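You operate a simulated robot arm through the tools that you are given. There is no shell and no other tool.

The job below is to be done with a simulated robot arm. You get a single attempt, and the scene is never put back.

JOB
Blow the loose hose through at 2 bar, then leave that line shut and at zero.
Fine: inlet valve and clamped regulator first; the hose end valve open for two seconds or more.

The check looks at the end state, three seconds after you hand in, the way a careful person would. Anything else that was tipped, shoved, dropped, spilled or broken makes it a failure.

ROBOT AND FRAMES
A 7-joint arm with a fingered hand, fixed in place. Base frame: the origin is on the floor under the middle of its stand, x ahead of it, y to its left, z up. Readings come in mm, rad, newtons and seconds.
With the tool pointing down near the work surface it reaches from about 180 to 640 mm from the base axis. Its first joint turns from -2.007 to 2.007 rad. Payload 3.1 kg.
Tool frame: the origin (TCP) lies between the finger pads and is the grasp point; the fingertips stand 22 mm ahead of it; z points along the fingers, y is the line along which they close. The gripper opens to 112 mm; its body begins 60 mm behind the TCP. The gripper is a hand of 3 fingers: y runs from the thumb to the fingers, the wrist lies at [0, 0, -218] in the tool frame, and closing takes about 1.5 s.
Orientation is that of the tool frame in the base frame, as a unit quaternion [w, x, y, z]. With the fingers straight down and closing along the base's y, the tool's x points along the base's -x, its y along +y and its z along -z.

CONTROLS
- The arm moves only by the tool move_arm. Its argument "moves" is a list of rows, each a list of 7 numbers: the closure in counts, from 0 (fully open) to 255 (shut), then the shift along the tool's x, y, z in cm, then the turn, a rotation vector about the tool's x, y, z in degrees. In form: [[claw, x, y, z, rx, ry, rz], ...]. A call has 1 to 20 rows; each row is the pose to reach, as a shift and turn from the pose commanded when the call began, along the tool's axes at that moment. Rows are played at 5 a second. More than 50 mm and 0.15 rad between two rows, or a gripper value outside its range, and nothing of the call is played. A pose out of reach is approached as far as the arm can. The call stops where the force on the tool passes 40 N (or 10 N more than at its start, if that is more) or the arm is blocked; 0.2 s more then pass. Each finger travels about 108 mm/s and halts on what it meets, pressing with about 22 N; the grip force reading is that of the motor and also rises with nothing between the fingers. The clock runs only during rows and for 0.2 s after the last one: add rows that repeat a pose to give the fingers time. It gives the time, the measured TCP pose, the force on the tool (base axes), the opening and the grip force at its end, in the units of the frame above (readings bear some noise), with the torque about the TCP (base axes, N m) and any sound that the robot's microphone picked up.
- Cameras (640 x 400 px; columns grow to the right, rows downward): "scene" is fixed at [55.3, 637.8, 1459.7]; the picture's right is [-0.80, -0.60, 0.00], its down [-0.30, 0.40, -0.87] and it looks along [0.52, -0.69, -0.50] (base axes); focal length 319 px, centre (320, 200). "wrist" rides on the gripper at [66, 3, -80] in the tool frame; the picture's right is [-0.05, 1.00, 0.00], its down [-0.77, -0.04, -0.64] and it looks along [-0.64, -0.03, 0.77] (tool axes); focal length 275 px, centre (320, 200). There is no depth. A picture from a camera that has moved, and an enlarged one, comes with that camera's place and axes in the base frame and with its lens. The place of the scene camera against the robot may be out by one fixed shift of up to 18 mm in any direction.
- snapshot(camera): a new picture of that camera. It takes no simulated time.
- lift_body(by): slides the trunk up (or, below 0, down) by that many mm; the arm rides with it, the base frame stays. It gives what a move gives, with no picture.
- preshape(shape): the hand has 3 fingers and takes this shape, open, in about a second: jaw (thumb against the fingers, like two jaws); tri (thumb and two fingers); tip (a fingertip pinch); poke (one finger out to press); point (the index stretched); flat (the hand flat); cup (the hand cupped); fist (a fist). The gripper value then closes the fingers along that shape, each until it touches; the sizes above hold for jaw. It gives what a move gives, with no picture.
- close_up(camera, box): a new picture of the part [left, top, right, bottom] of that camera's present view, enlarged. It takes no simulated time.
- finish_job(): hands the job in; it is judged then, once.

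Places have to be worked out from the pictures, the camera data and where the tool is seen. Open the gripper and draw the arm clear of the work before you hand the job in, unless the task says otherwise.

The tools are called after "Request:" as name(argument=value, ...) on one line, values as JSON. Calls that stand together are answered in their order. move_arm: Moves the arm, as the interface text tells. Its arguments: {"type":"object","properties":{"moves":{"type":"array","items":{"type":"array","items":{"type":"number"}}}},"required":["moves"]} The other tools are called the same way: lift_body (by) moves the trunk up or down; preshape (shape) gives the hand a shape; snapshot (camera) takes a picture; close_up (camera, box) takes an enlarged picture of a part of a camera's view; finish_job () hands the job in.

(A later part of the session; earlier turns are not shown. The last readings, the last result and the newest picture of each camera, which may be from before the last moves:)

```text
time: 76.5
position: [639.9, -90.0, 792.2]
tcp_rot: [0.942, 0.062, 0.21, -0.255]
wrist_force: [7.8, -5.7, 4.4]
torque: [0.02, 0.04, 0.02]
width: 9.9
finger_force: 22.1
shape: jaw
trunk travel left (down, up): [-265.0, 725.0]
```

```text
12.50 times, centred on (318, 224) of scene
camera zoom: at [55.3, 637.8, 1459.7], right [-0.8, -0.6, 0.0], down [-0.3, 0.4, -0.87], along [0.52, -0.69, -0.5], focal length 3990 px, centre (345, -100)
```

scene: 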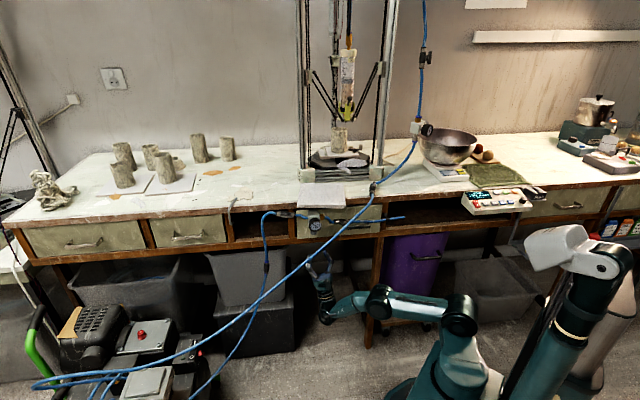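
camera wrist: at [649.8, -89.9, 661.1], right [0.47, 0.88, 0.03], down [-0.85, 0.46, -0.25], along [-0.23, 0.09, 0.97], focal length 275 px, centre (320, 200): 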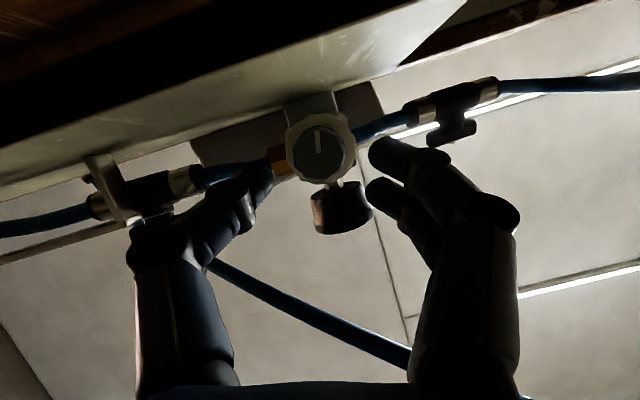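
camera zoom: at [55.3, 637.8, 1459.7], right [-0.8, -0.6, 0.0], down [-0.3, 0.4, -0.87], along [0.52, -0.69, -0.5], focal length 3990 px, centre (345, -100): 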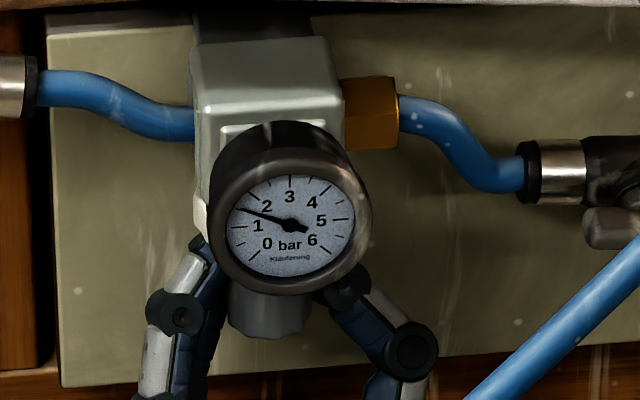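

Gripped. I unwind 45° in one stroke.

Request:
move_arm(moves=[[255, 0, 0, 0, 2.11, 0, -4.53], [255, 0, 0, 0, 4.23, 0, -9.06], [255, 0, 0, 0, 6.34, 0, -13.6], [255, 0, 0, 0, 8.45, 0, -18.13], [255, 0, 0, 0, 10.57, 0, -22.66], [255, 0, 0, 0, 12.68, 0, -27.19], [255, 0, 0, 0, 14.79, 0, -31.72], [255, 0, 0, 0, 16.9, 0, -36.25], [255, 0, 0, 0, 19.0, 0, -40.8], [255, 0, 0, 0, 19.0, 0, -40.8]])

Request:
close_up(camera="wrist", box=[200, 100, 440, 280])

Request:
close_up(camera="scene", box=[302, 208, 334, 240])

```text
time: 78.7
position: [640.1, -90.8, 791.5]
tcp_rot: [0.771, 0.139, 0.174, -0.597]
wrist_force: [-2.7, -15.1, 0.3]
torque: [0.11, -0.09, 0.06]
width: 9.3
finger_force: 22.4
shape: jaw
trunk travel left (down, up): [-265.0, 725.0]
```

```text
2.22 times, centred on (320, 190) of wrist
camera zoom: at [648.9, -114.6, 691.9], right [0.96, 0.29, 0.02], down [-0.28, 0.93, -0.24], along [-0.09, 0.22, 0.97], focal length 612 px, centre (320, 222)
```

zoom: 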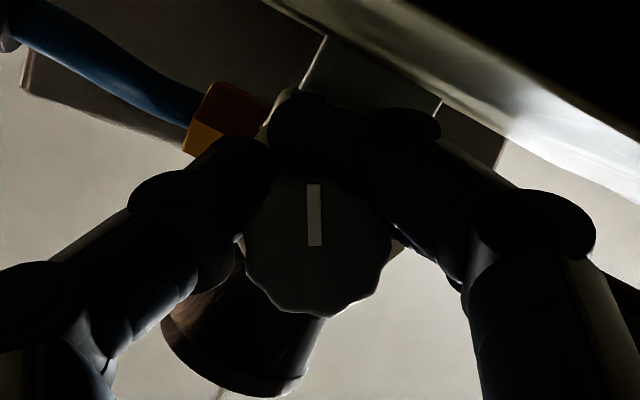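

```text
12.50 times, centred on (318, 224) of scene
camera zoom: at [55.3, 637.8, 1459.7], right [-0.8, -0.6, 0.0], down [-0.3, 0.4, -0.87], along [0.52, -0.69, -0.5], focal length 3990 px, centre (345, -100)
```

zoom: 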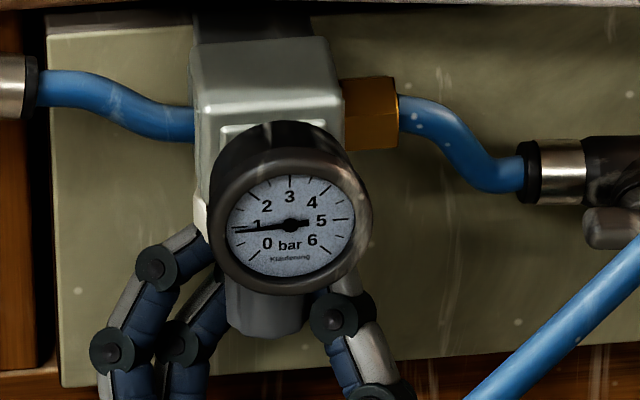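

Down to about 0.9 bar. I repeat the release, back-off and swing back to +15° of yaw.

Request:
move_arm(moves=[[200, 0, 0, 0, 0, 0, 0], [165, 0, 0, 0, 0, 0, 0], [165, 0, 0, 0, 0, 0, 0], [165, 0, 0, -1.8, 0, 0, 0], [165, 0, 0, -3.5, 0, 0, 0], [165, 0.07, -0.17, -3.47, -3.17, 0, 6.8], [165, 0.13, -0.35, -3.44, -6.33, 0, 13.6], [165, 0.2, -0.52, -3.41, -9.5, 0, 20.4], [165, 0.26, -0.69, -3.38, -12.67, 0, 27.2], [165, 0.33, -0.87, -3.35, -15.83, 0, 34.0], [165, 0.39, -1.04, -3.32, -19.0, 0, 40.8], [165, 0.39, -1.04, -3.32, -19.0, 0, 40.8]])

Request:
close_up(camera="wrist", box=[200, 80, 440, 260])

```text
time: 81.3
position: [627.1, -82.2, 761.3]
tcp_rot: [0.942, 0.062, 0.21, -0.254]
wrist_force: [-0.1, 0.3, -0.2]
torque: [-0.02, 0.01, -0.02]
width: 39.1
finger_force: 0.1
shape: jaw
trunk travel left (down, up): [-265.0, 725.0]
```

```text
2.22 times, centred on (320, 170) of wrist
camera zoom: at [651.1, -90.3, 660.6], right [0.47, 0.88, 0.03], down [-0.85, 0.46, -0.25], along [-0.23, 0.09, 0.97], focal length 612 px, centre (320, 267)
```

zoom: 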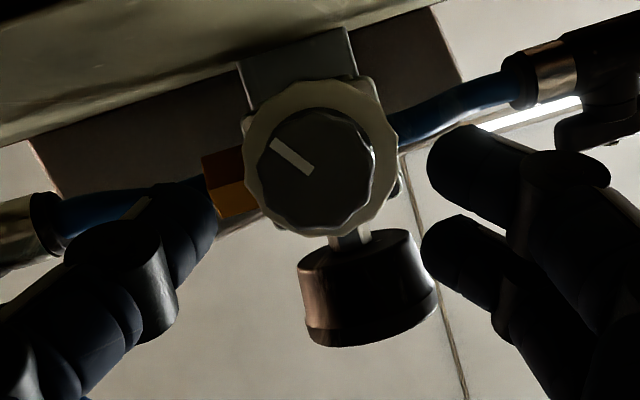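

The pointer shows about 53° left to zero. I grip again.

Request:
move_arm(moves=[[165, 0.04, 0.01, 1.1, 0, 0, 0], [165, 0.08, 0.02, 2.3, 0, 0, 0], [165, 0.12, 0.03, 3.5, 0, 0, 0], [165, 0.12, 0.03, 3.5, 0, 0, 0], [200, 0.12, 0.03, 3.5, 0, 0, 0], [230, 0.12, 0.03, 3.5, 0, 0, 0], [255, 0.12, 0.03, 3.5, 0, 0, 0], [255, 0.12, 0.03, 3.5, 0, 0, 0], [255, 0.12, 0.03, 3.5, 0, 0, 0], [255, 0.12, 0.03, 3.5, 0, 0, 0]])

Request:
move_arm(moves=[[255, 0, 0, 0, 2.11, 0, -4.53], [255, 0, 0, 0, 4.23, 0, -9.06], [255, 0, 0, 0, 6.34, 0, -13.6], [255, 0, 0, 0, 8.45, 0, -18.13], [255, 0, 0, 0, 10.57, 0, -22.66], [255, 0, 0, 0, 12.68, 0, -27.19], [255, 0, 0, 0, 14.79, 0, -31.72], [255, 0, 0, 0, 16.9, 0, -36.25], [255, 0, 0, 0, 19.0, 0, -40.8], [255, 0, 0, 0, 19.0, 0, -40.8]])

Request:
close_up(camera="wrist", box=[200, 100, 440, 280])

Request:
close_up(camera="scene", box=[302, 208, 334, 240])

```text
time: 83.5
position: [640.6, -89.8, 790.1]
tcp_rot: [0.942, 0.062, 0.21, -0.255]
wrist_force: [6.7, -4.9, 4.6]
torque: [0.08, 0.01, -0.01]
width: 7.8
finger_force: 22.4
shape: jaw
trunk travel left (down, up): [-265.0, 725.0]
```

```text
time: 85.7
position: [639.8, -91.5, 790.8]
tcp_rot: [0.771, 0.137, 0.175, -0.596]
wrist_force: [-6.5, -16.2, -3.7]
torque: [0.13, -0.17, 0.05]
width: 7.3
finger_force: 22.5
shape: jaw
trunk travel left (down, up): [-265.0, 725.0]
```

```text
2.22 times, centred on (320, 190) of wrist
camera zoom: at [650.0, -115.1, 691.3], right [0.96, 0.29, 0.02], down [-0.28, 0.93, -0.24], along [-0.09, 0.22, 0.97], focal length 612 px, centre (320, 222)
```

zoom: 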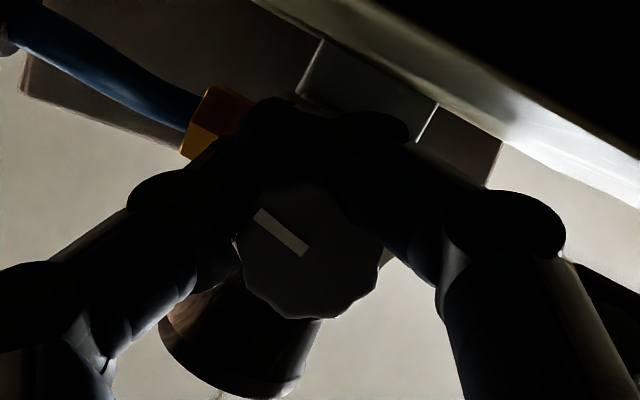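

```text
12.50 times, centred on (318, 224) of scene
camera zoom: at [55.3, 637.8, 1459.7], right [-0.8, -0.6, 0.0], down [-0.3, 0.4, -0.87], along [0.52, -0.69, -0.5], focal length 3990 px, centre (345, -100)
```

zoom: 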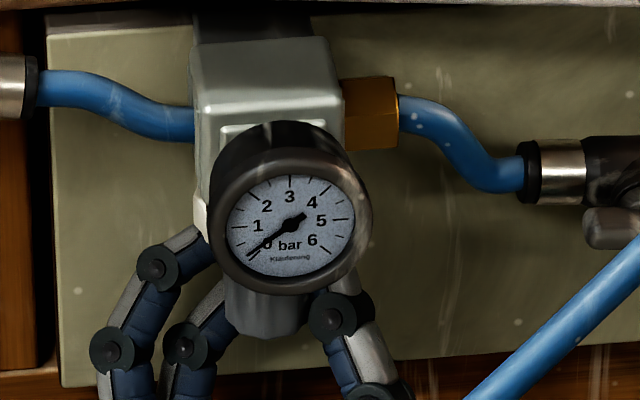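

The gauge is almost at zero, with about 12° left by the pointer. I continue turning down gently.

Request:
move_arm(moves=[[255, 0, 0, 0, 1.7, 0, -3.63], [255, 0, 0, 0, 3.38, 0, -7.25], [255, 0, 0, 0, 5.07, 0, -10.88], [255, 0, 0, 0, 5.9, 0, -12.7], [255, 0, 0, 0, 5.9, 0, -12.7]])

Request:
close_up(camera="wrist", box=[200, 100, 440, 280])

Request:
close_up(camera="scene", box=[312, 215, 324, 231])

```text
time: 86.9
position: [639.5, -92.5, 791.2]
tcp_rot: [0.693, 0.158, 0.159, -0.686]
wrist_force: [-10.5, -18.3, -6.6]
torque: [0.19, -0.26, 0.16]
width: 7.6
finger_force: 21.8
shape: jaw
trunk travel left (down, up): [-265.0, 725.0]
```

```text
2.22 times, centred on (320, 190) of wrist
camera zoom: at [643.8, -117.0, 691.5], right [1.0, 0.05, 0.02], down [-0.04, 0.97, -0.24], along [-0.03, 0.24, 0.97], focal length 612 px, centre (320, 222)
```

zoom: 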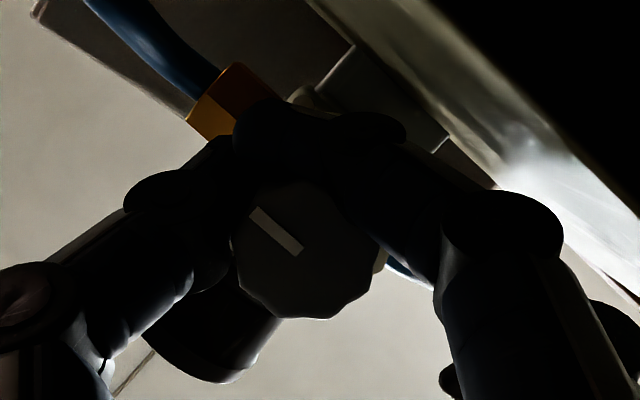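

```text
16.00 times, centred on (318, 223) of scene
camera zoom: at [55.3, 637.8, 1459.7], right [-0.8, -0.6, 0.0], down [-0.3, 0.4, -0.87], along [0.52, -0.69, -0.5], focal length 5107 px, centre (352, -168)
```

zoom: 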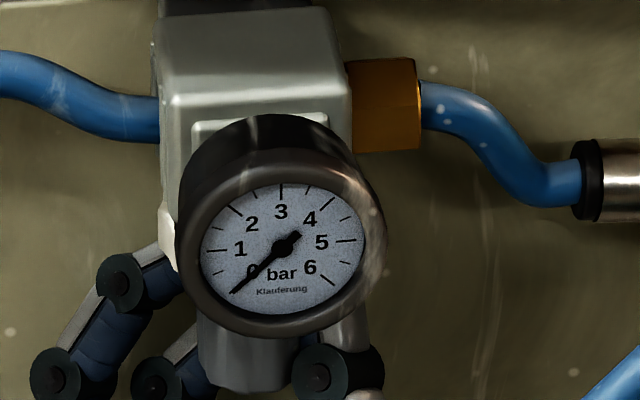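

The pointer is back at its start mark and the gauge reads 0. I release the knob, drop clear, and move under the left end of the end valve's lever to begin closing it.

Request:
move_arm(moves=[[200, 0, 0, 0, 0, 0, 0], [165, 0, 0, 0, 0, 0, 0], [165, 0, 0, 0, 0, 0, 0], [165, 0, 0, -2, 0, 0, 0], [165, 0, 0, -4.5, 0, 0, 0], [165, 0, 0, -7, 0, 0, 0], [150, 0, 0, -9, 0, 0, 0], [140, 0.99, -2.2, -7.95, -2.96, 0, 6.34], [130, 1.98, -4.4, -6.9, -5.92, 0, 12.69], [120, 2.97, -6.6, -5.85, -8.87, 0, 19.03], [120, 3.96, -8.8, -4.79, -11.83, 0, 25.37], [120, 4.95, -11.0, -3.74, -14.79, 0, 31.72], [120, 5.94, -13.21, -2.69, -17.75, 0, 38.06], [120, 5.94, -13.21, -2.69, -17.75, 0, 38.06]])

Request:
snapshot(camera="wrist")

Request:
close_up(camera="wrist", box=[310, 40, 470, 200])

Request:
close_up(camera="scene", box=[300, 200, 390, 250])

```text
time: 89.9
position: [509.0, -132.1, 741.5]
tcp_rot: [0.894, 0.091, 0.199, -0.39]
wrist_force: [-0.2, 0.1, 0.0]
torque: [-0.02, -0.03, 0.0]
width: 58.7
finger_force: 0.0
shape: jaw
out of reach, approached as far as the arm can: row 7
trunk travel left (down, up): [-265.0, 725.0]
```

```text
taken
camera wrist: at [528.9, -148.2, 642.5], right [0.7, 0.71, 0.03], down [-0.68, 0.69, -0.24], along [-0.19, 0.15, 0.97], focal length 275 px, centre (320, 200)
```

wrist: 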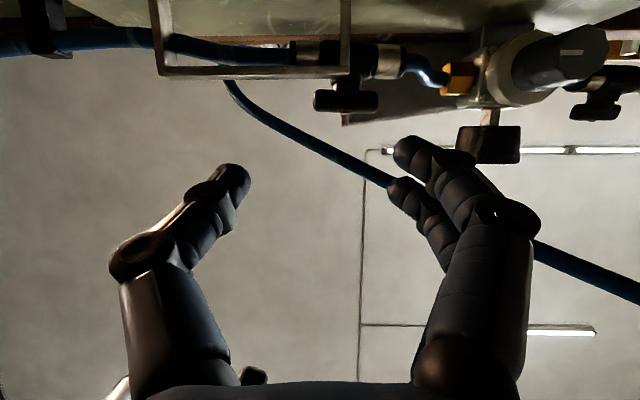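

```text
2.50 times, centred on (390, 120) of wrist
camera zoom: at [528.9, -148.2, 642.5], right [0.7, 0.71, 0.03], down [-0.68, 0.69, -0.24], along [-0.19, 0.15, 0.97], focal length 688 px, centre (145, 400)
```

zoom: 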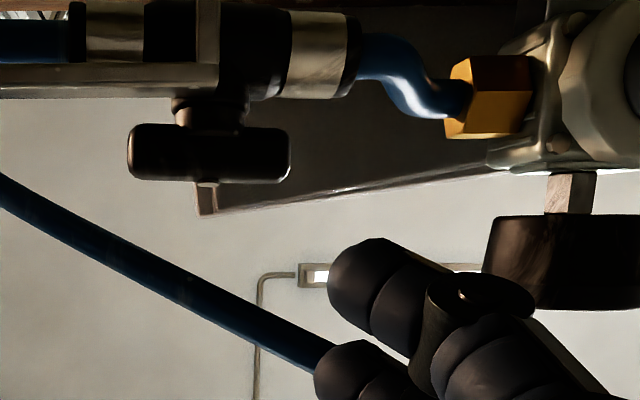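

```text
7.11 times, centred on (345, 225) of scene
camera zoom: at [55.3, 637.8, 1459.7], right [-0.8, -0.6, 0.0], down [-0.3, 0.4, -0.87], along [0.52, -0.69, -0.5], focal length 2270 px, centre (142, 22)
```

zoom: 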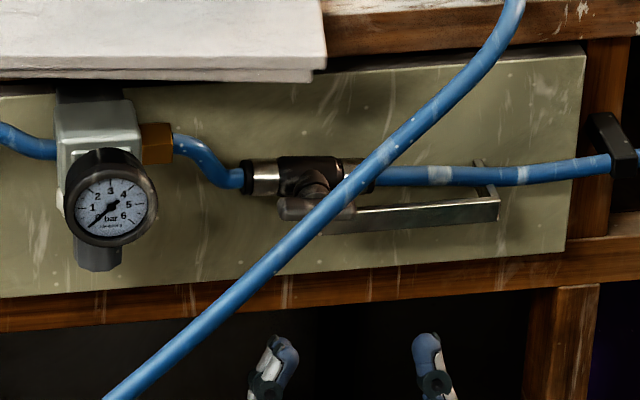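

The gauge is at 0, and the end lever is horizontal from u ≈ 262 to 301. I bring the inner fingertip up just beneath its left end.

Request:
move_arm(moves=[[120, 0.03, -0.07, 2.0, 0, 0, 0], [120, 0.05, -0.13, 4.0, 0, 0, 0], [120, 0.08, -0.2, 6.1, 0, 0, 0], [120, 0.08, -0.2, 6.1, 0, 0, 0]])

Request:
close_up(camera="wrist", box=[310, 60, 470, 220])

Request:
close_up(camera="scene", box=[335, 205, 385, 240])

```text
time: 90.9
position: [526.5, -153.0, 795.8]
tcp_rot: [0.894, 0.091, 0.2, -0.391]
wrist_force: [0.7, -0.5, -0.3]
torque: [0.0, -0.02, -0.01]
width: 58.7
finger_force: 0.0
shape: jaw
trunk travel left (down, up): [-265.0, 725.0]
```

```text
2.50 times, centred on (390, 140) of wrist
camera zoom: at [545.9, -170.2, 697.2], right [0.71, 0.71, 0.03], down [-0.68, 0.69, -0.24], along [-0.19, 0.15, 0.97], focal length 688 px, centre (145, 350)
```

zoom: 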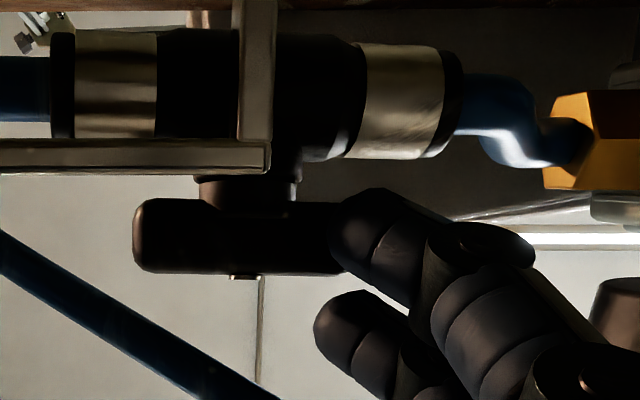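

```text
11.43 times, centred on (360, 222) of scene
camera zoom: at [55.3, 637.8, 1459.7], right [-0.8, -0.6, 0.0], down [-0.3, 0.4, -0.87], along [0.52, -0.69, -0.5], focal length 3648 px, centre (-137, -57)
```

zoom: 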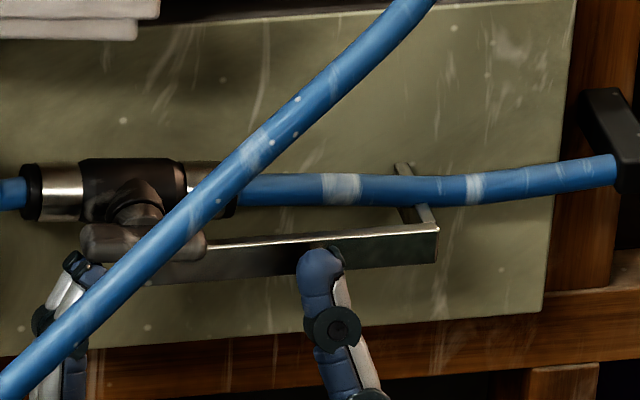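

The inner fingertip is right under the lever's left end, clear of the hose. I push straight up in small steps to 18 mm.

Request:
move_arm(moves=[[120, -0.26, 0, 0.54, 0, 0, 0], [120, -0.38, 0, 0.81, 0, 0, 0], [120, -0.51, 0, 1.08, 0, 0, 0], [120, -0.64, 0, 1.36, 0, 0, 0], [120, -0.77, 0, 1.63, 0, 0, 0], [120, -0.77, 0, 1.63, 0, 0, 0]])

Request:
close_up(camera="wrist", box=[310, 60, 470, 220])

Request:
close_up(camera="scene", box=[335, 205, 385, 240])

```text
time: 92.3
position: [527.9, -154.7, 814.3]
tcp_rot: [0.894, 0.091, 0.201, -0.391]
wrist_force: [-0.1, 0.4, -1.1]
torque: [0.0, 0.03, 0.04]
width: 59.2
finger_force: 0.1
shape: jaw
trunk travel left (down, up): [-265.0, 725.0]
```

```text
2.50 times, centred on (390, 140) of wrist
camera zoom: at [546.4, -170.2, 714.3], right [0.71, 0.71, 0.03], down [-0.68, 0.69, -0.24], along [-0.19, 0.15, 0.97], focal length 688 px, centre (145, 350)
```

zoom: 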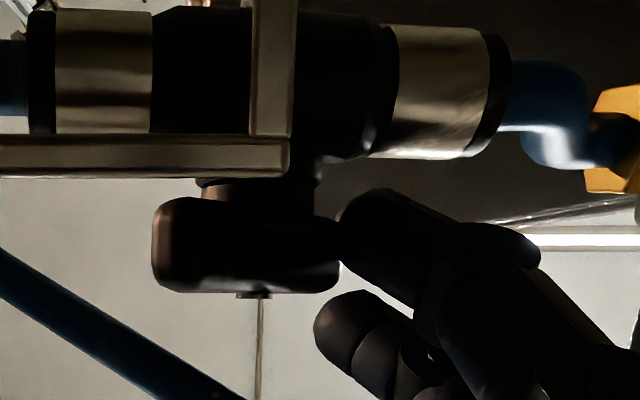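

```text
11.43 times, centred on (360, 222) of scene
camera zoom: at [55.3, 637.8, 1459.7], right [-0.8, -0.6, 0.0], down [-0.3, 0.4, -0.87], along [0.52, -0.69, -0.5], focal length 3648 px, centre (-137, -57)
```

zoom: 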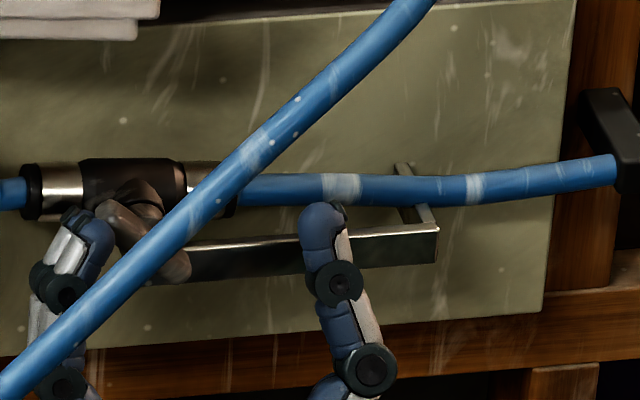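

The lever has turned back about 45°. I go up another 8 mm while commanding more closure, so the fingers press its upper end to the right.

Request:
move_arm(moves=[[130, -0.17, 0, 0.36, 0, 0, 0], [150, -0.34, 0, 0.72, 0, 0, 0], [165, -0.34, 0, 0.72, 0, 0, 0], [180, -0.34, 0, 0.72, 0, 0, 0], [180, -0.34, 0, 0.72, 0, 0, 0]])

Request:
close_up(camera="wrist", box=[280, 60, 460, 220])

Request:
close_up(camera="scene", box=[335, 205, 385, 240])

```text
time: 93.5
position: [527.1, -153.4, 820.9]
tcp_rot: [0.893, 0.092, 0.2, -0.391]
wrist_force: [1.0, 2.2, 0.7]
torque: [-0.04, -0.04, 0.06]
width: 34.8
finger_force: 0.0
shape: jaw
trunk travel left (down, up): [-265.0, 725.0]
```

```text
2.50 times, centred on (370, 140) of wrist
camera zoom: at [547.4, -170.0, 722.0], right [0.71, 0.71, 0.03], down [-0.68, 0.69, -0.24], along [-0.19, 0.15, 0.97], focal length 688 px, centre (195, 350)
```

zoom: 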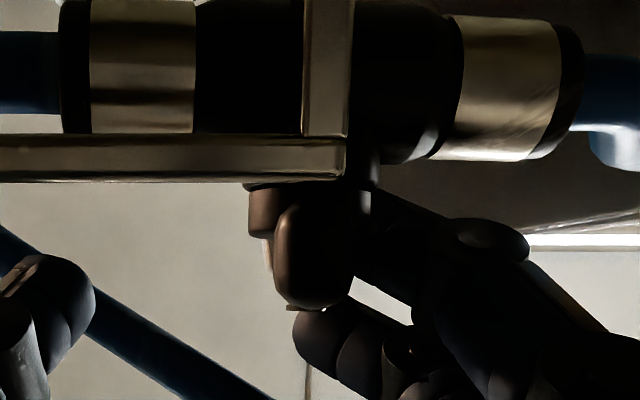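

```text
11.43 times, centred on (360, 222) of scene
camera zoom: at [55.3, 637.8, 1459.7], right [-0.8, -0.6, 0.0], down [-0.3, 0.4, -0.87], along [0.52, -0.69, -0.5], focal length 3648 px, centre (-137, -57)
```

zoom: 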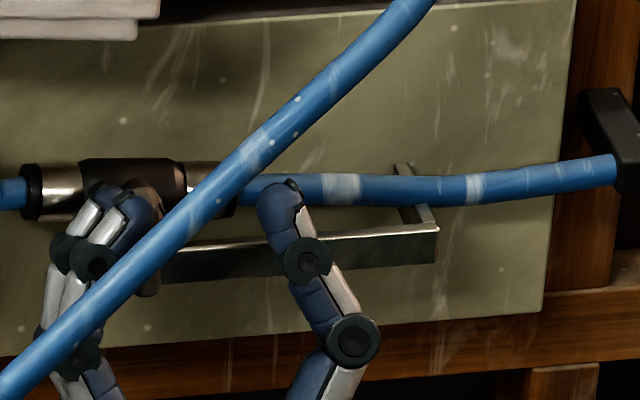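

The lever looks upright again. I zoom the scene at the same framing as before the opening, to compare its lower tip's position.

Request:
close_up(camera="scene", box=[350, 212, 372, 232])

Request:
close_up(camera="wrist", box=[370, 120, 440, 200])

```text
16.00 times, centred on (361, 222) of scene
camera zoom: at [55.3, 637.8, 1459.7], right [-0.8, -0.6, 0.0], down [-0.3, 0.4, -0.87], along [0.52, -0.69, -0.5], focal length 5107 px, centre (-336, -152)
```

zoom: 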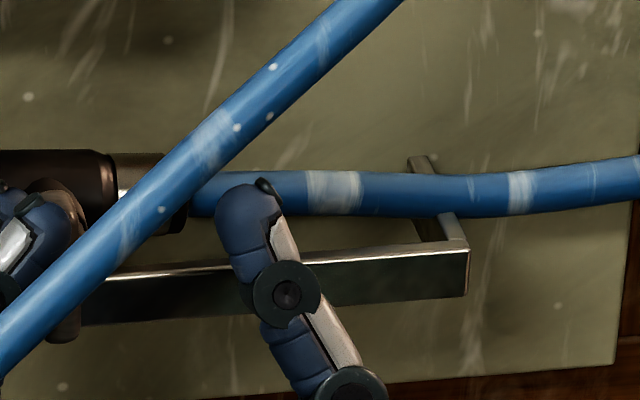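

```text
5.00 times, centred on (405, 160) of wrist
camera zoom: at [547.4, -170.0, 722.0], right [0.71, 0.71, 0.03], down [-0.68, 0.69, -0.24], along [-0.19, 0.15, 0.97], focal length 1376 px, centre (-105, 400)
```

zoom: 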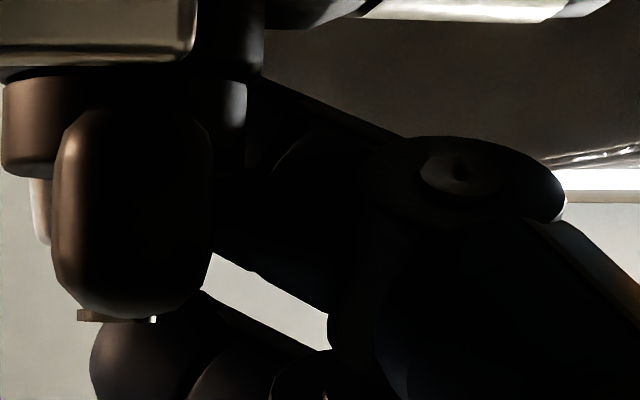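

The lower tip is still about 1.7 mm (roughly 5°) from its fully shut position. I open the fingers, recentre the hand so they straddle the lever from below, and will then grip it and turn it home.

Request:
move_arm(moves=[[140, 0, 0, 0, 0, 0, 0], [120, 0, 0, 0, 0, 0, 0], [120, 0.3, 0, -0.63, 0, 0, 0], [120, 0.6, 0, -1.27, 0, 0, 0], [120, 0.66, 0.9, -1.24, 0, 0, 0], [120, 0.72, 1.76, -1.21, 0, 0, 0], [120, 0.72, 1.76, -1.21, 0, 0, 0]])

Request:
snapshot(camera="wrist")

Request:
close_up(camera="wrist", box=[230, 70, 420, 220])

Request:
close_up(camera="scene", box=[335, 205, 385, 240])

```text
time: 95.1
position: [539.8, -144.2, 807.7]
tcp_rot: [0.894, 0.091, 0.2, -0.391]
wrist_force: [0.2, 0.2, 0.5]
torque: [-0.02, 0.0, -0.04]
width: 58.6
finger_force: 0.1
shape: jaw
trunk travel left (down, up): [-265.0, 725.0]
```

```text
taken
camera wrist: at [559.7, -159.3, 708.7], right [0.71, 0.71, 0.03], down [-0.68, 0.69, -0.24], along [-0.19, 0.15, 0.97], focal length 275 px, centre (320, 200)
```

wrist: 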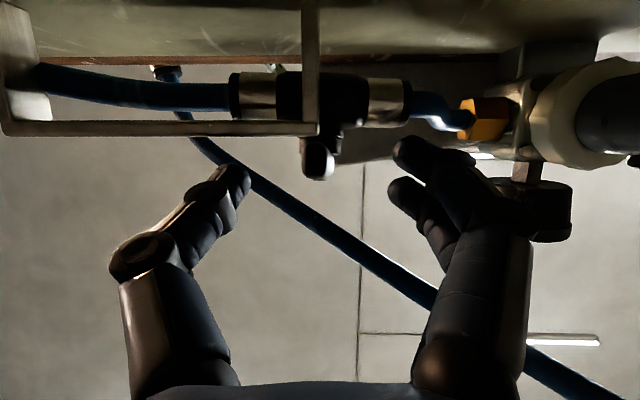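

```text
2.67 times, centred on (325, 145) of wrist
camera zoom: at [559.7, -159.3, 708.7], right [0.71, 0.71, 0.03], down [-0.68, 0.69, -0.24], along [-0.19, 0.15, 0.97], focal length 734 px, centre (307, 347)
```

zoom: 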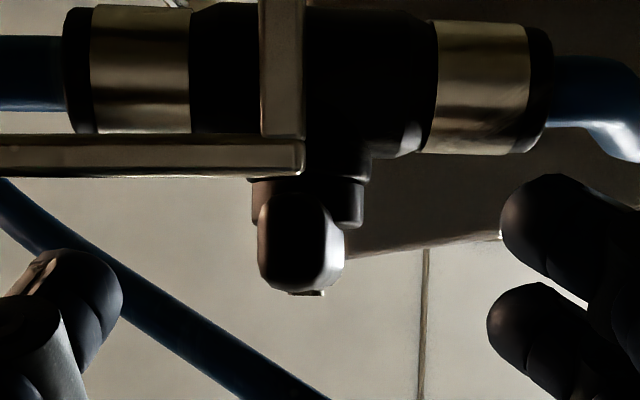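

```text
11.43 times, centred on (360, 222) of scene
camera zoom: at [55.3, 637.8, 1459.7], right [-0.8, -0.6, 0.0], down [-0.3, 0.4, -0.87], along [0.52, -0.69, -0.5], focal length 3648 px, centre (-137, -57)
```

zoom: 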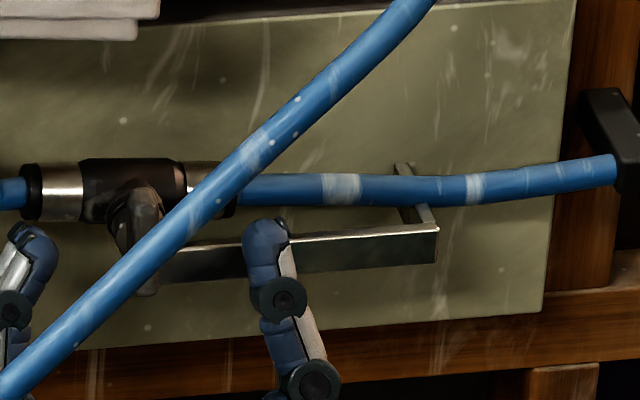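

The lever is centred between thumb and fingers, leaning about 8° short of shut. I raise 8 mm and close the grip on it.

Request:
move_arm(moves=[[120, -0.17, 0.03, 0.36, 0, 0, 0], [120, -0.34, 0.05, 0.72, 0, 0, 0], [160, -0.34, 0.05, 0.72, 0, 0, 0], [200, -0.34, 0.05, 0.72, 0, 0, 0], [235, -0.34, 0.05, 0.72, 0, 0, 0], [255, -0.34, 0.05, 0.72, 0, 0, 0], [255, -0.34, 0.05, 0.72, 0, 0, 0], [255, -0.34, 0.05, 0.72, 0, 0, 0]])

Request:
close_up(camera="wrist", box=[230, 70, 420, 220])

Request:
close_up(camera="scene", box=[335, 205, 385, 240])

```text
time: 96.9
position: [538.7, -143.2, 814.9]
tcp_rot: [0.893, 0.092, 0.2, -0.392]
wrist_force: [-0.7, -1.9, 2.3]
torque: [0.03, 0.0, 0.08]
width: 1.1
finger_force: 22.2
shape: jaw
trunk travel left (down, up): [-265.0, 725.0]
```

```text
2.67 times, centred on (325, 145) of wrist
camera zoom: at [559.6, -159.5, 716.8], right [0.71, 0.71, 0.03], down [-0.68, 0.69, -0.24], along [-0.19, 0.15, 0.97], focal length 734 px, centre (307, 347)
```

zoom: 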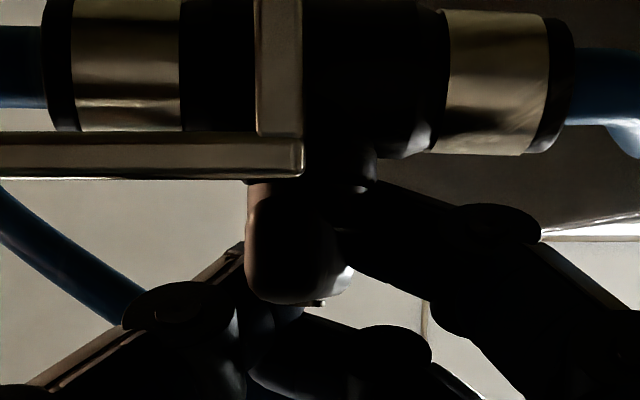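

```text
11.43 times, centred on (360, 222) of scene
camera zoom: at [55.3, 637.8, 1459.7], right [-0.8, -0.6, 0.0], down [-0.3, 0.4, -0.87], along [0.52, -0.69, -0.5], focal length 3648 px, centre (-137, -57)
```

zoom: 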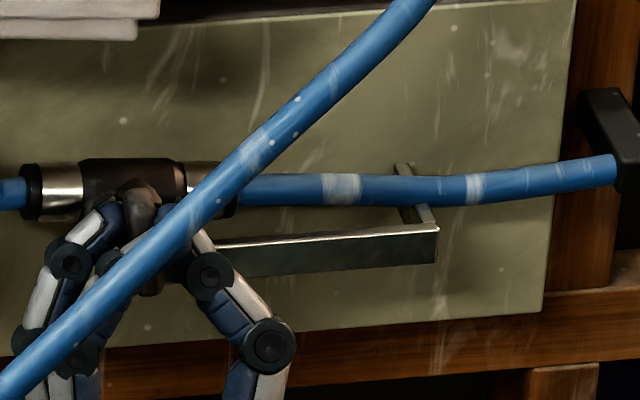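

The inner finger and thumb hold the lever. I turn the hand about the valve axis, clockwise as seen from outside, up to 12° in small steps.

Request:
move_arm(moves=[[255, 0, 0.05, 0, 2.71, 0.12, 1.28], [255, 0, 0.1, 0, 5.42, 0.23, 2.56], [255, 0, 0.16, 0, 8.13, 0.35, 3.84], [255, 0, 0.21, 0, 10.84, 0.46, 5.12], [255, 0, 0.21, 0, 10.84, 0.46, 5.12]])

Request:
close_up(camera="wrist", box=[230, 70, 420, 220])

Request:
close_up(camera="scene", box=[335, 205, 385, 240])

Request:
close_up(camera="scene", box=[350, 212, 372, 232])

```text
time: 98.1
position: [540.1, -142.2, 816.7]
tcp_rot: [0.897, 0.186, 0.161, -0.368]
wrist_force: [-1.7, -1.8, 2.1]
torque: [-0.03, 0.05, 0.12]
width: 0.3
finger_force: 22.2
shape: jaw
trunk travel left (down, up): [-265.0, 725.0]
```

```text
2.67 times, centred on (325, 145) of wrist
camera zoom: at [575.9, -143.3, 719.7], right [0.69, 0.69, 0.24], down [-0.65, 0.73, -0.24], along [-0.33, 0.01, 0.94], focal length 734 px, centre (307, 347)
```

zoom: 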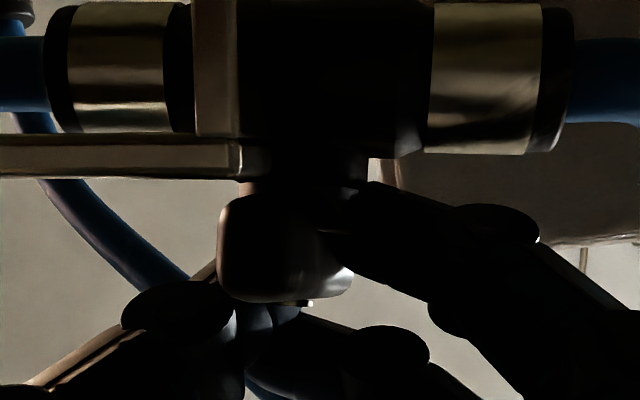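

```text
11.43 times, centred on (360, 222) of scene
camera zoom: at [55.3, 637.8, 1459.7], right [-0.8, -0.6, 0.0], down [-0.3, 0.4, -0.87], along [0.52, -0.69, -0.5], focal length 3648 px, centre (-137, -57)
```

zoom: 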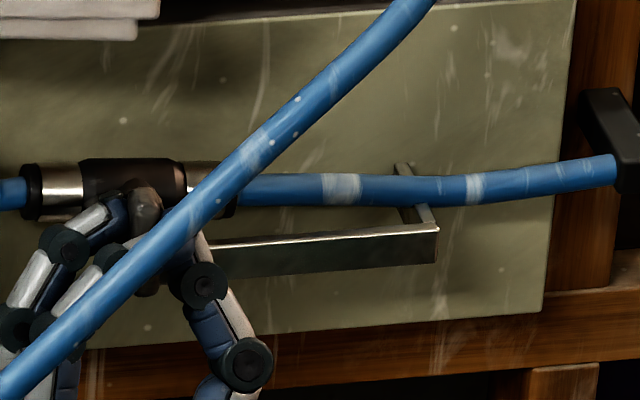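

```text
16.00 times, centred on (361, 222) of scene
camera zoom: at [55.3, 637.8, 1459.7], right [-0.8, -0.6, 0.0], down [-0.3, 0.4, -0.87], along [0.52, -0.69, -0.5], focal length 5107 px, centre (-336, -152)
```

zoom: 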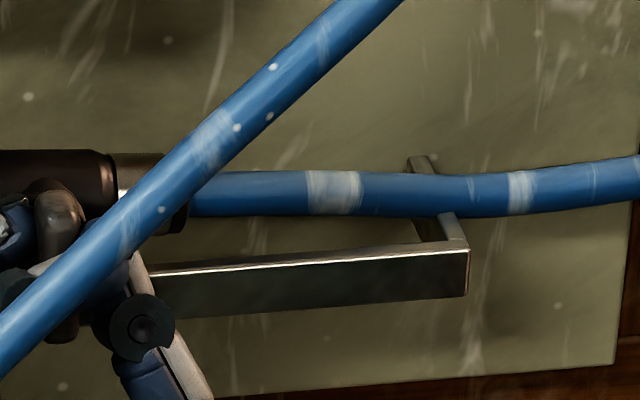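

Lever top and bottom now nearly match the original shut position, and torque is still low. I turn a further 8° to feel for the stop.

Request:
move_arm(moves=[[255, 0, 0.04, 0, 2.71, 0.12, 1.28], [255, 0, 0.08, 0, 5.42, 0.23, 2.56], [255, 0, 0.12, 0, 7.23, 0.31, 3.41], [255, 0, 0.12, 0, 7.23, 0.31, 3.41]])

Request:
close_up(camera="wrist", box=[230, 70, 420, 220])

Request:
close_up(camera="scene", box=[350, 212, 372, 232])

```text
time: 99.1
position: [541.7, -143.0, 817.8]
tcp_rot: [0.894, 0.249, 0.133, -0.349]
wrist_force: [-4.3, -2.8, 1.5]
torque: [-0.04, 0.0, 0.13]
width: 0.7
finger_force: 22.5
shape: jaw
trunk travel left (down, up): [-265.0, 725.0]
```

```text
2.67 times, centred on (325, 145) of wrist
camera zoom: at [586.2, -133.2, 724.3], right [0.66, 0.66, 0.37], down [-0.62, 0.75, -0.23], along [-0.43, -0.08, 0.9], focal length 734 px, centre (307, 347)
```

zoom: 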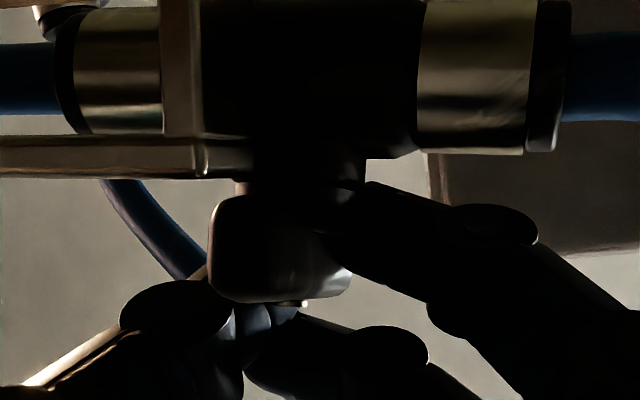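

```text
16.00 times, centred on (361, 222) of scene
camera zoom: at [55.3, 637.8, 1459.7], right [-0.8, -0.6, 0.0], down [-0.3, 0.4, -0.87], along [0.52, -0.69, -0.5], focal length 5107 px, centre (-336, -152)
```

zoom: 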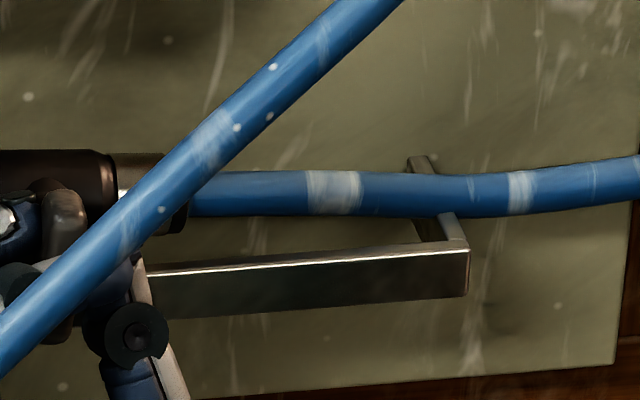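

It now matches the original picture closely. One more 6° turn tells whether it's on its stop.

Request:
move_arm(moves=[[255, 0, 0.03, 0, 2.71, 0.12, 1.28], [255, 0, 0.07, 0, 5.42, 0.23, 2.56], [255, 0, 0.07, 0, 5.42, 0.23, 2.56]])

Request:
close_up(camera="scene", box=[350, 212, 372, 232])

Request:
close_up(camera="wrist", box=[230, 70, 420, 220])

```text
time: 99.9
position: [541.6, -142.4, 817.7]
tcp_rot: [0.888, 0.295, 0.114, -0.335]
wrist_force: [-4.1, -4.0, 2.7]
torque: [-0.09, 0.03, 0.09]
width: 0.5
finger_force: 21.4
shape: jaw
trunk travel left (down, up): [-265.0, 725.0]
```

```text
16.00 times, centred on (361, 222) of scene
camera zoom: at [55.3, 637.8, 1459.7], right [-0.8, -0.6, 0.0], down [-0.3, 0.4, -0.87], along [0.52, -0.69, -0.5], focal length 5107 px, centre (-336, -152)
```

zoom: 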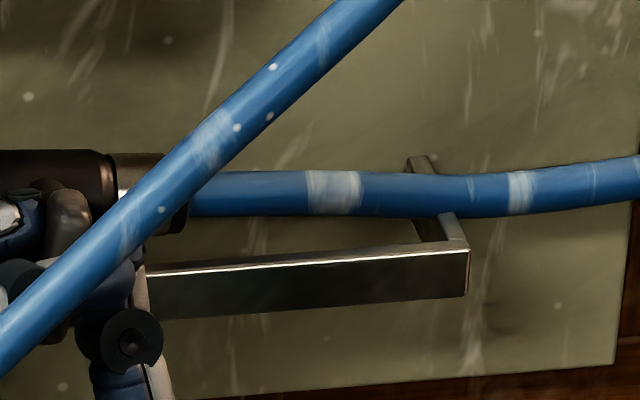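

```text
2.67 times, centred on (325, 145) of wrist
camera zoom: at [593.5, -125.8, 729.0], right [0.63, 0.63, 0.46], down [-0.61, 0.77, -0.22], along [-0.49, -0.14, 0.86], focal length 734 px, centre (307, 347)
```

zoom: 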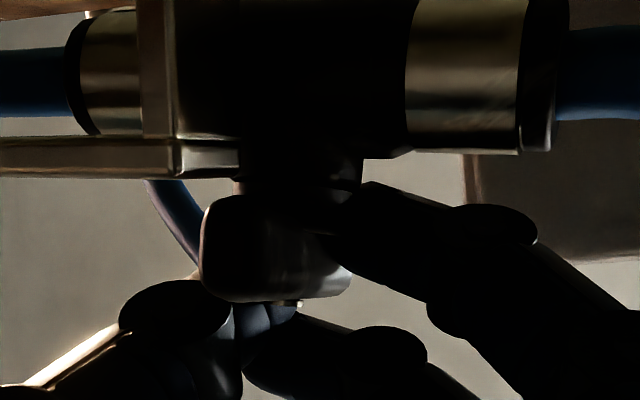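

The lever is now at, or a hair past, its original angle. I loosen the grip just enough and drop straight down 35 mm, away from hose and lever.

Request:
move_arm(moves=[[225, 0, 0, 0, 0, 0, 0], [195, 0, 0, 0, 0, 0, 0], [190, 0, 0, 0, 0, 0, 0], [190, 0.28, -0.31, -0.56, 0, 0, 0], [190, 0.6, -0.67, -1.2, 0, 0, 0], [190, 1.0, -1.12, -2.0, 0, 0, 0], [190, 1.4, -1.57, -2.8, 0, 0, 0], [190, 1.6, -1.79, -3.2, 0, 0, 0], [190, 1.6, -1.79, -3.2, 0, 0, 0]])

Request:
close_up(camera="scene", box=[350, 212, 372, 232])

Request:
close_up(camera="scene", box=[335, 205, 385, 240])

Request:
snapshot(camera="wrist")

```text
time: 101.9
position: [543.5, -141.7, 775.9]
tcp_rot: [0.887, 0.294, 0.115, -0.336]
wrist_force: [0.6, 0.0, 0.6]
torque: [0.03, 0.0, 0.0]
width: 28.1
finger_force: 0.1
shape: jaw
trunk travel left (down, up): [-265.0, 725.0]
```

```text
16.00 times, centred on (361, 222) of scene
camera zoom: at [55.3, 637.8, 1459.7], right [-0.8, -0.6, 0.0], down [-0.3, 0.4, -0.87], along [0.52, -0.69, -0.5], focal length 5107 px, centre (-336, -152)
```

zoom: 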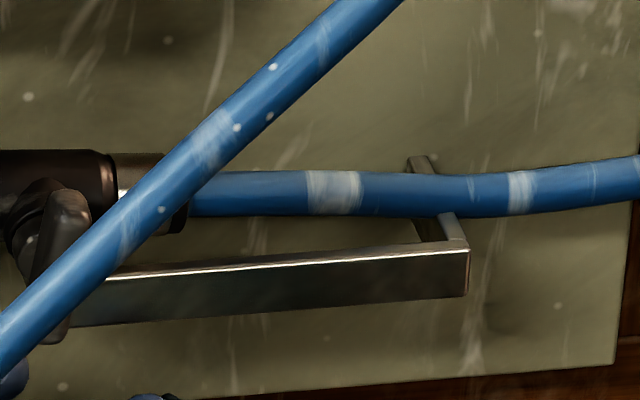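

```text
11.43 times, centred on (360, 222) of scene
camera zoom: at [55.3, 637.8, 1459.7], right [-0.8, -0.6, 0.0], down [-0.3, 0.4, -0.87], along [0.52, -0.69, -0.5], focal length 3648 px, centre (-137, -57)
```

zoom: 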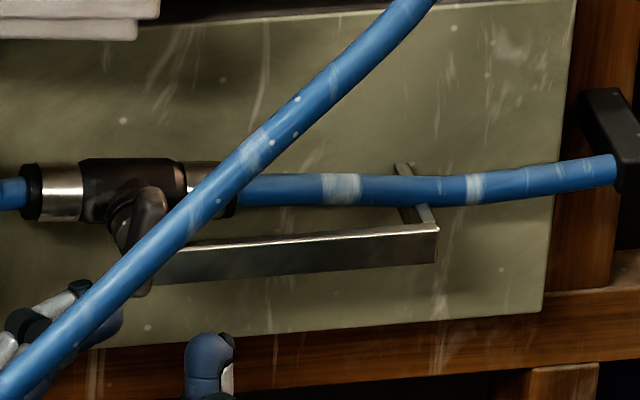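

```text
taken
camera wrist: at [594.0, -125.5, 688.4], right [0.63, 0.63, 0.46], down [-0.61, 0.77, -0.22], along [-0.49, -0.14, 0.86], focal length 275 px, centre (320, 200)
```

wrist: 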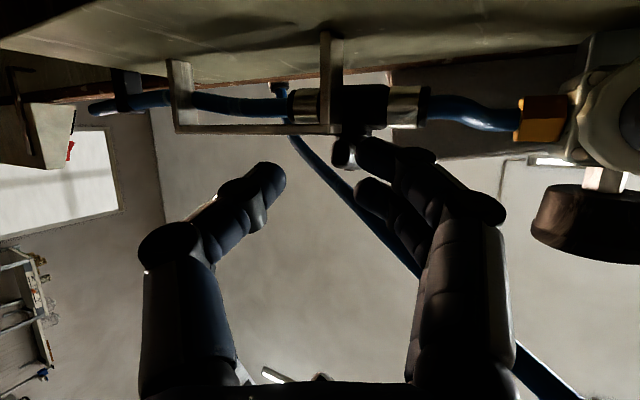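

The end valve picture is now identical to the one before opening, so it's shut. I drop the hand further, roll it back upright, and draw it outward below the hose.

Request:
move_arm(moves=[[170, -0.05, -0.52, -1.88, 0, 0, 0], [150, -0.1, -1.04, -3.76, -4.7, -0.22, -2.22], [120, -0.14, -1.57, -5.65, -9.4, -0.44, -4.44], [120, -0.19, -2.09, -7.53, -14.1, -0.66, -6.66], [120, -0.24, -2.61, -9.41, -18.8, -0.88, -8.88], [120, -0.24, -2.61, -9.41, -23.5, -1.1, -11.1], [120, -0.24, -2.61, -9.41, -23.5, -1.1, -11.1]])

Request:
snapshot(camera="scene")

Request:
close_up(camera="scene", box=[260, 200, 370, 250])

```text
time: 103.5
position: [523.2, -98.6, 690.0]
tcp_rot: [0.894, 0.09, 0.199, -0.392]
wrist_force: [0.7, -1.1, -0.7]
torque: [0.01, 0.0, 0.0]
width: 58.7
finger_force: 0.1
shape: jaw
trunk travel left (down, up): [-265.0, 725.0]
```

```text
taken
```

scene: 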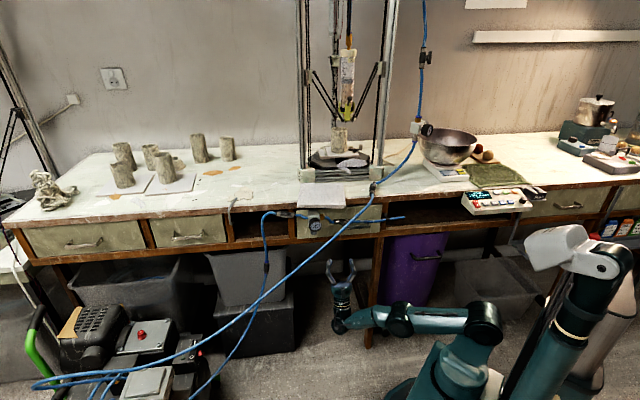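

```text
5.82 times, centred on (315, 225) of scene
camera zoom: at [55.3, 637.8, 1459.7], right [-0.8, -0.6, 0.0], down [-0.3, 0.4, -0.87], along [0.52, -0.69, -0.5], focal length 1857 px, centre (349, 54)
```

zoom: 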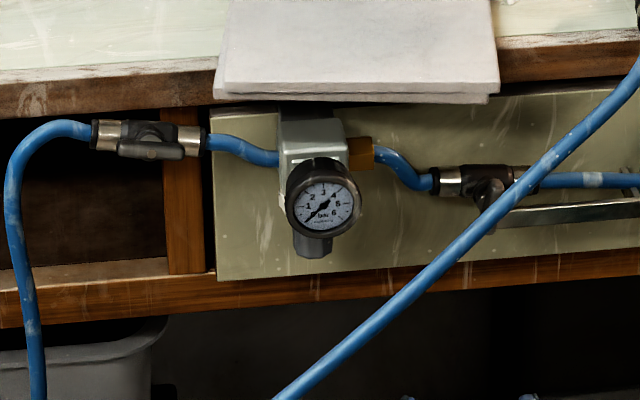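

All is as intended so far: gauge at 0, end valve shut, inlet still open. I bring the hand back out to a level pose in front of the bench, on the robot side of the hose.

Request:
move_arm(moves=[[120, -1.93, 0.91, -1.22, 0, 7.19, 0], [120, -3.85, 1.81, -2.43, 0, 14.38, 0], [120, -5.78, 2.72, -3.65, 0, 21.57, 0], [120, -7.7, 3.62, -4.87, 0, 28.76, 0], [120, -9.63, 4.53, -6.08, 0, 35.94, 0], [120, -11.56, 5.43, -7.3, 0, 43.13, 0], [120, -13.48, 6.34, -8.52, 0, 50.32, 0], [120, -15.41, 7.24, -9.73, 0, 57.51, 0], [120, -17.34, 8.15, -10.95, 0, 64.7, 0], [120, -17.34, 8.15, -10.95, 0, 64.7, 0]])

Request:
snapshot(camera="scene")

```text
time: 105.7
position: [444.6, 106.2, 664.8]
tcp_rot: [0.648, 0.286, 0.647, -0.282]
wrist_force: [-0.3, 0.3, -0.8]
torque: [0.01, -0.01, -0.02]
width: 58.3
finger_force: 0.0
shape: jaw
trunk travel left (down, up): [-265.0, 725.0]
```

```text
taken
```

scene: 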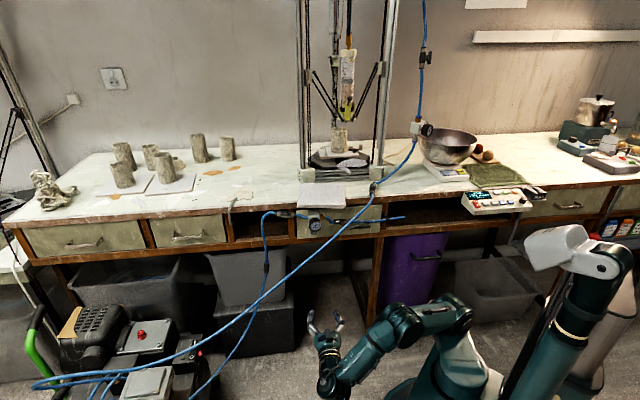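

Clear and level. I raise the trunk 220 mm back to valve height.

Request:
lift_body(by=220)

Request:
snapshot(camera="wrist")

```text
time: 108.0
position: [444.6, 105.7, 884.9]
tcp_rot: [0.649, 0.287, 0.646, -0.282]
wrist_force: [0.2, 0.8, -0.1]
torque: [-0.02, 0.0, 0.01]
width: 58.5
finger_force: 0.0
shape: jaw
trunk travel left (down, up): [-485.0, 505.0]
```

```text
taken
camera wrist: at [393.3, 168.2, 820.9], right [0.73, 0.68, 0.05], down [-0.46, 0.44, 0.77], along [0.5, -0.59, 0.64], focal length 275 px, centre (320, 200)
```

wrist: 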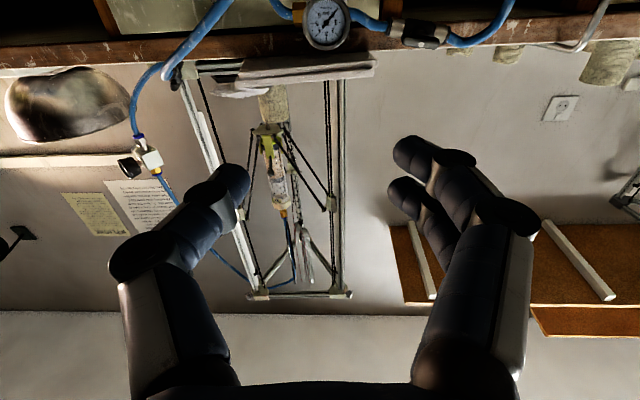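

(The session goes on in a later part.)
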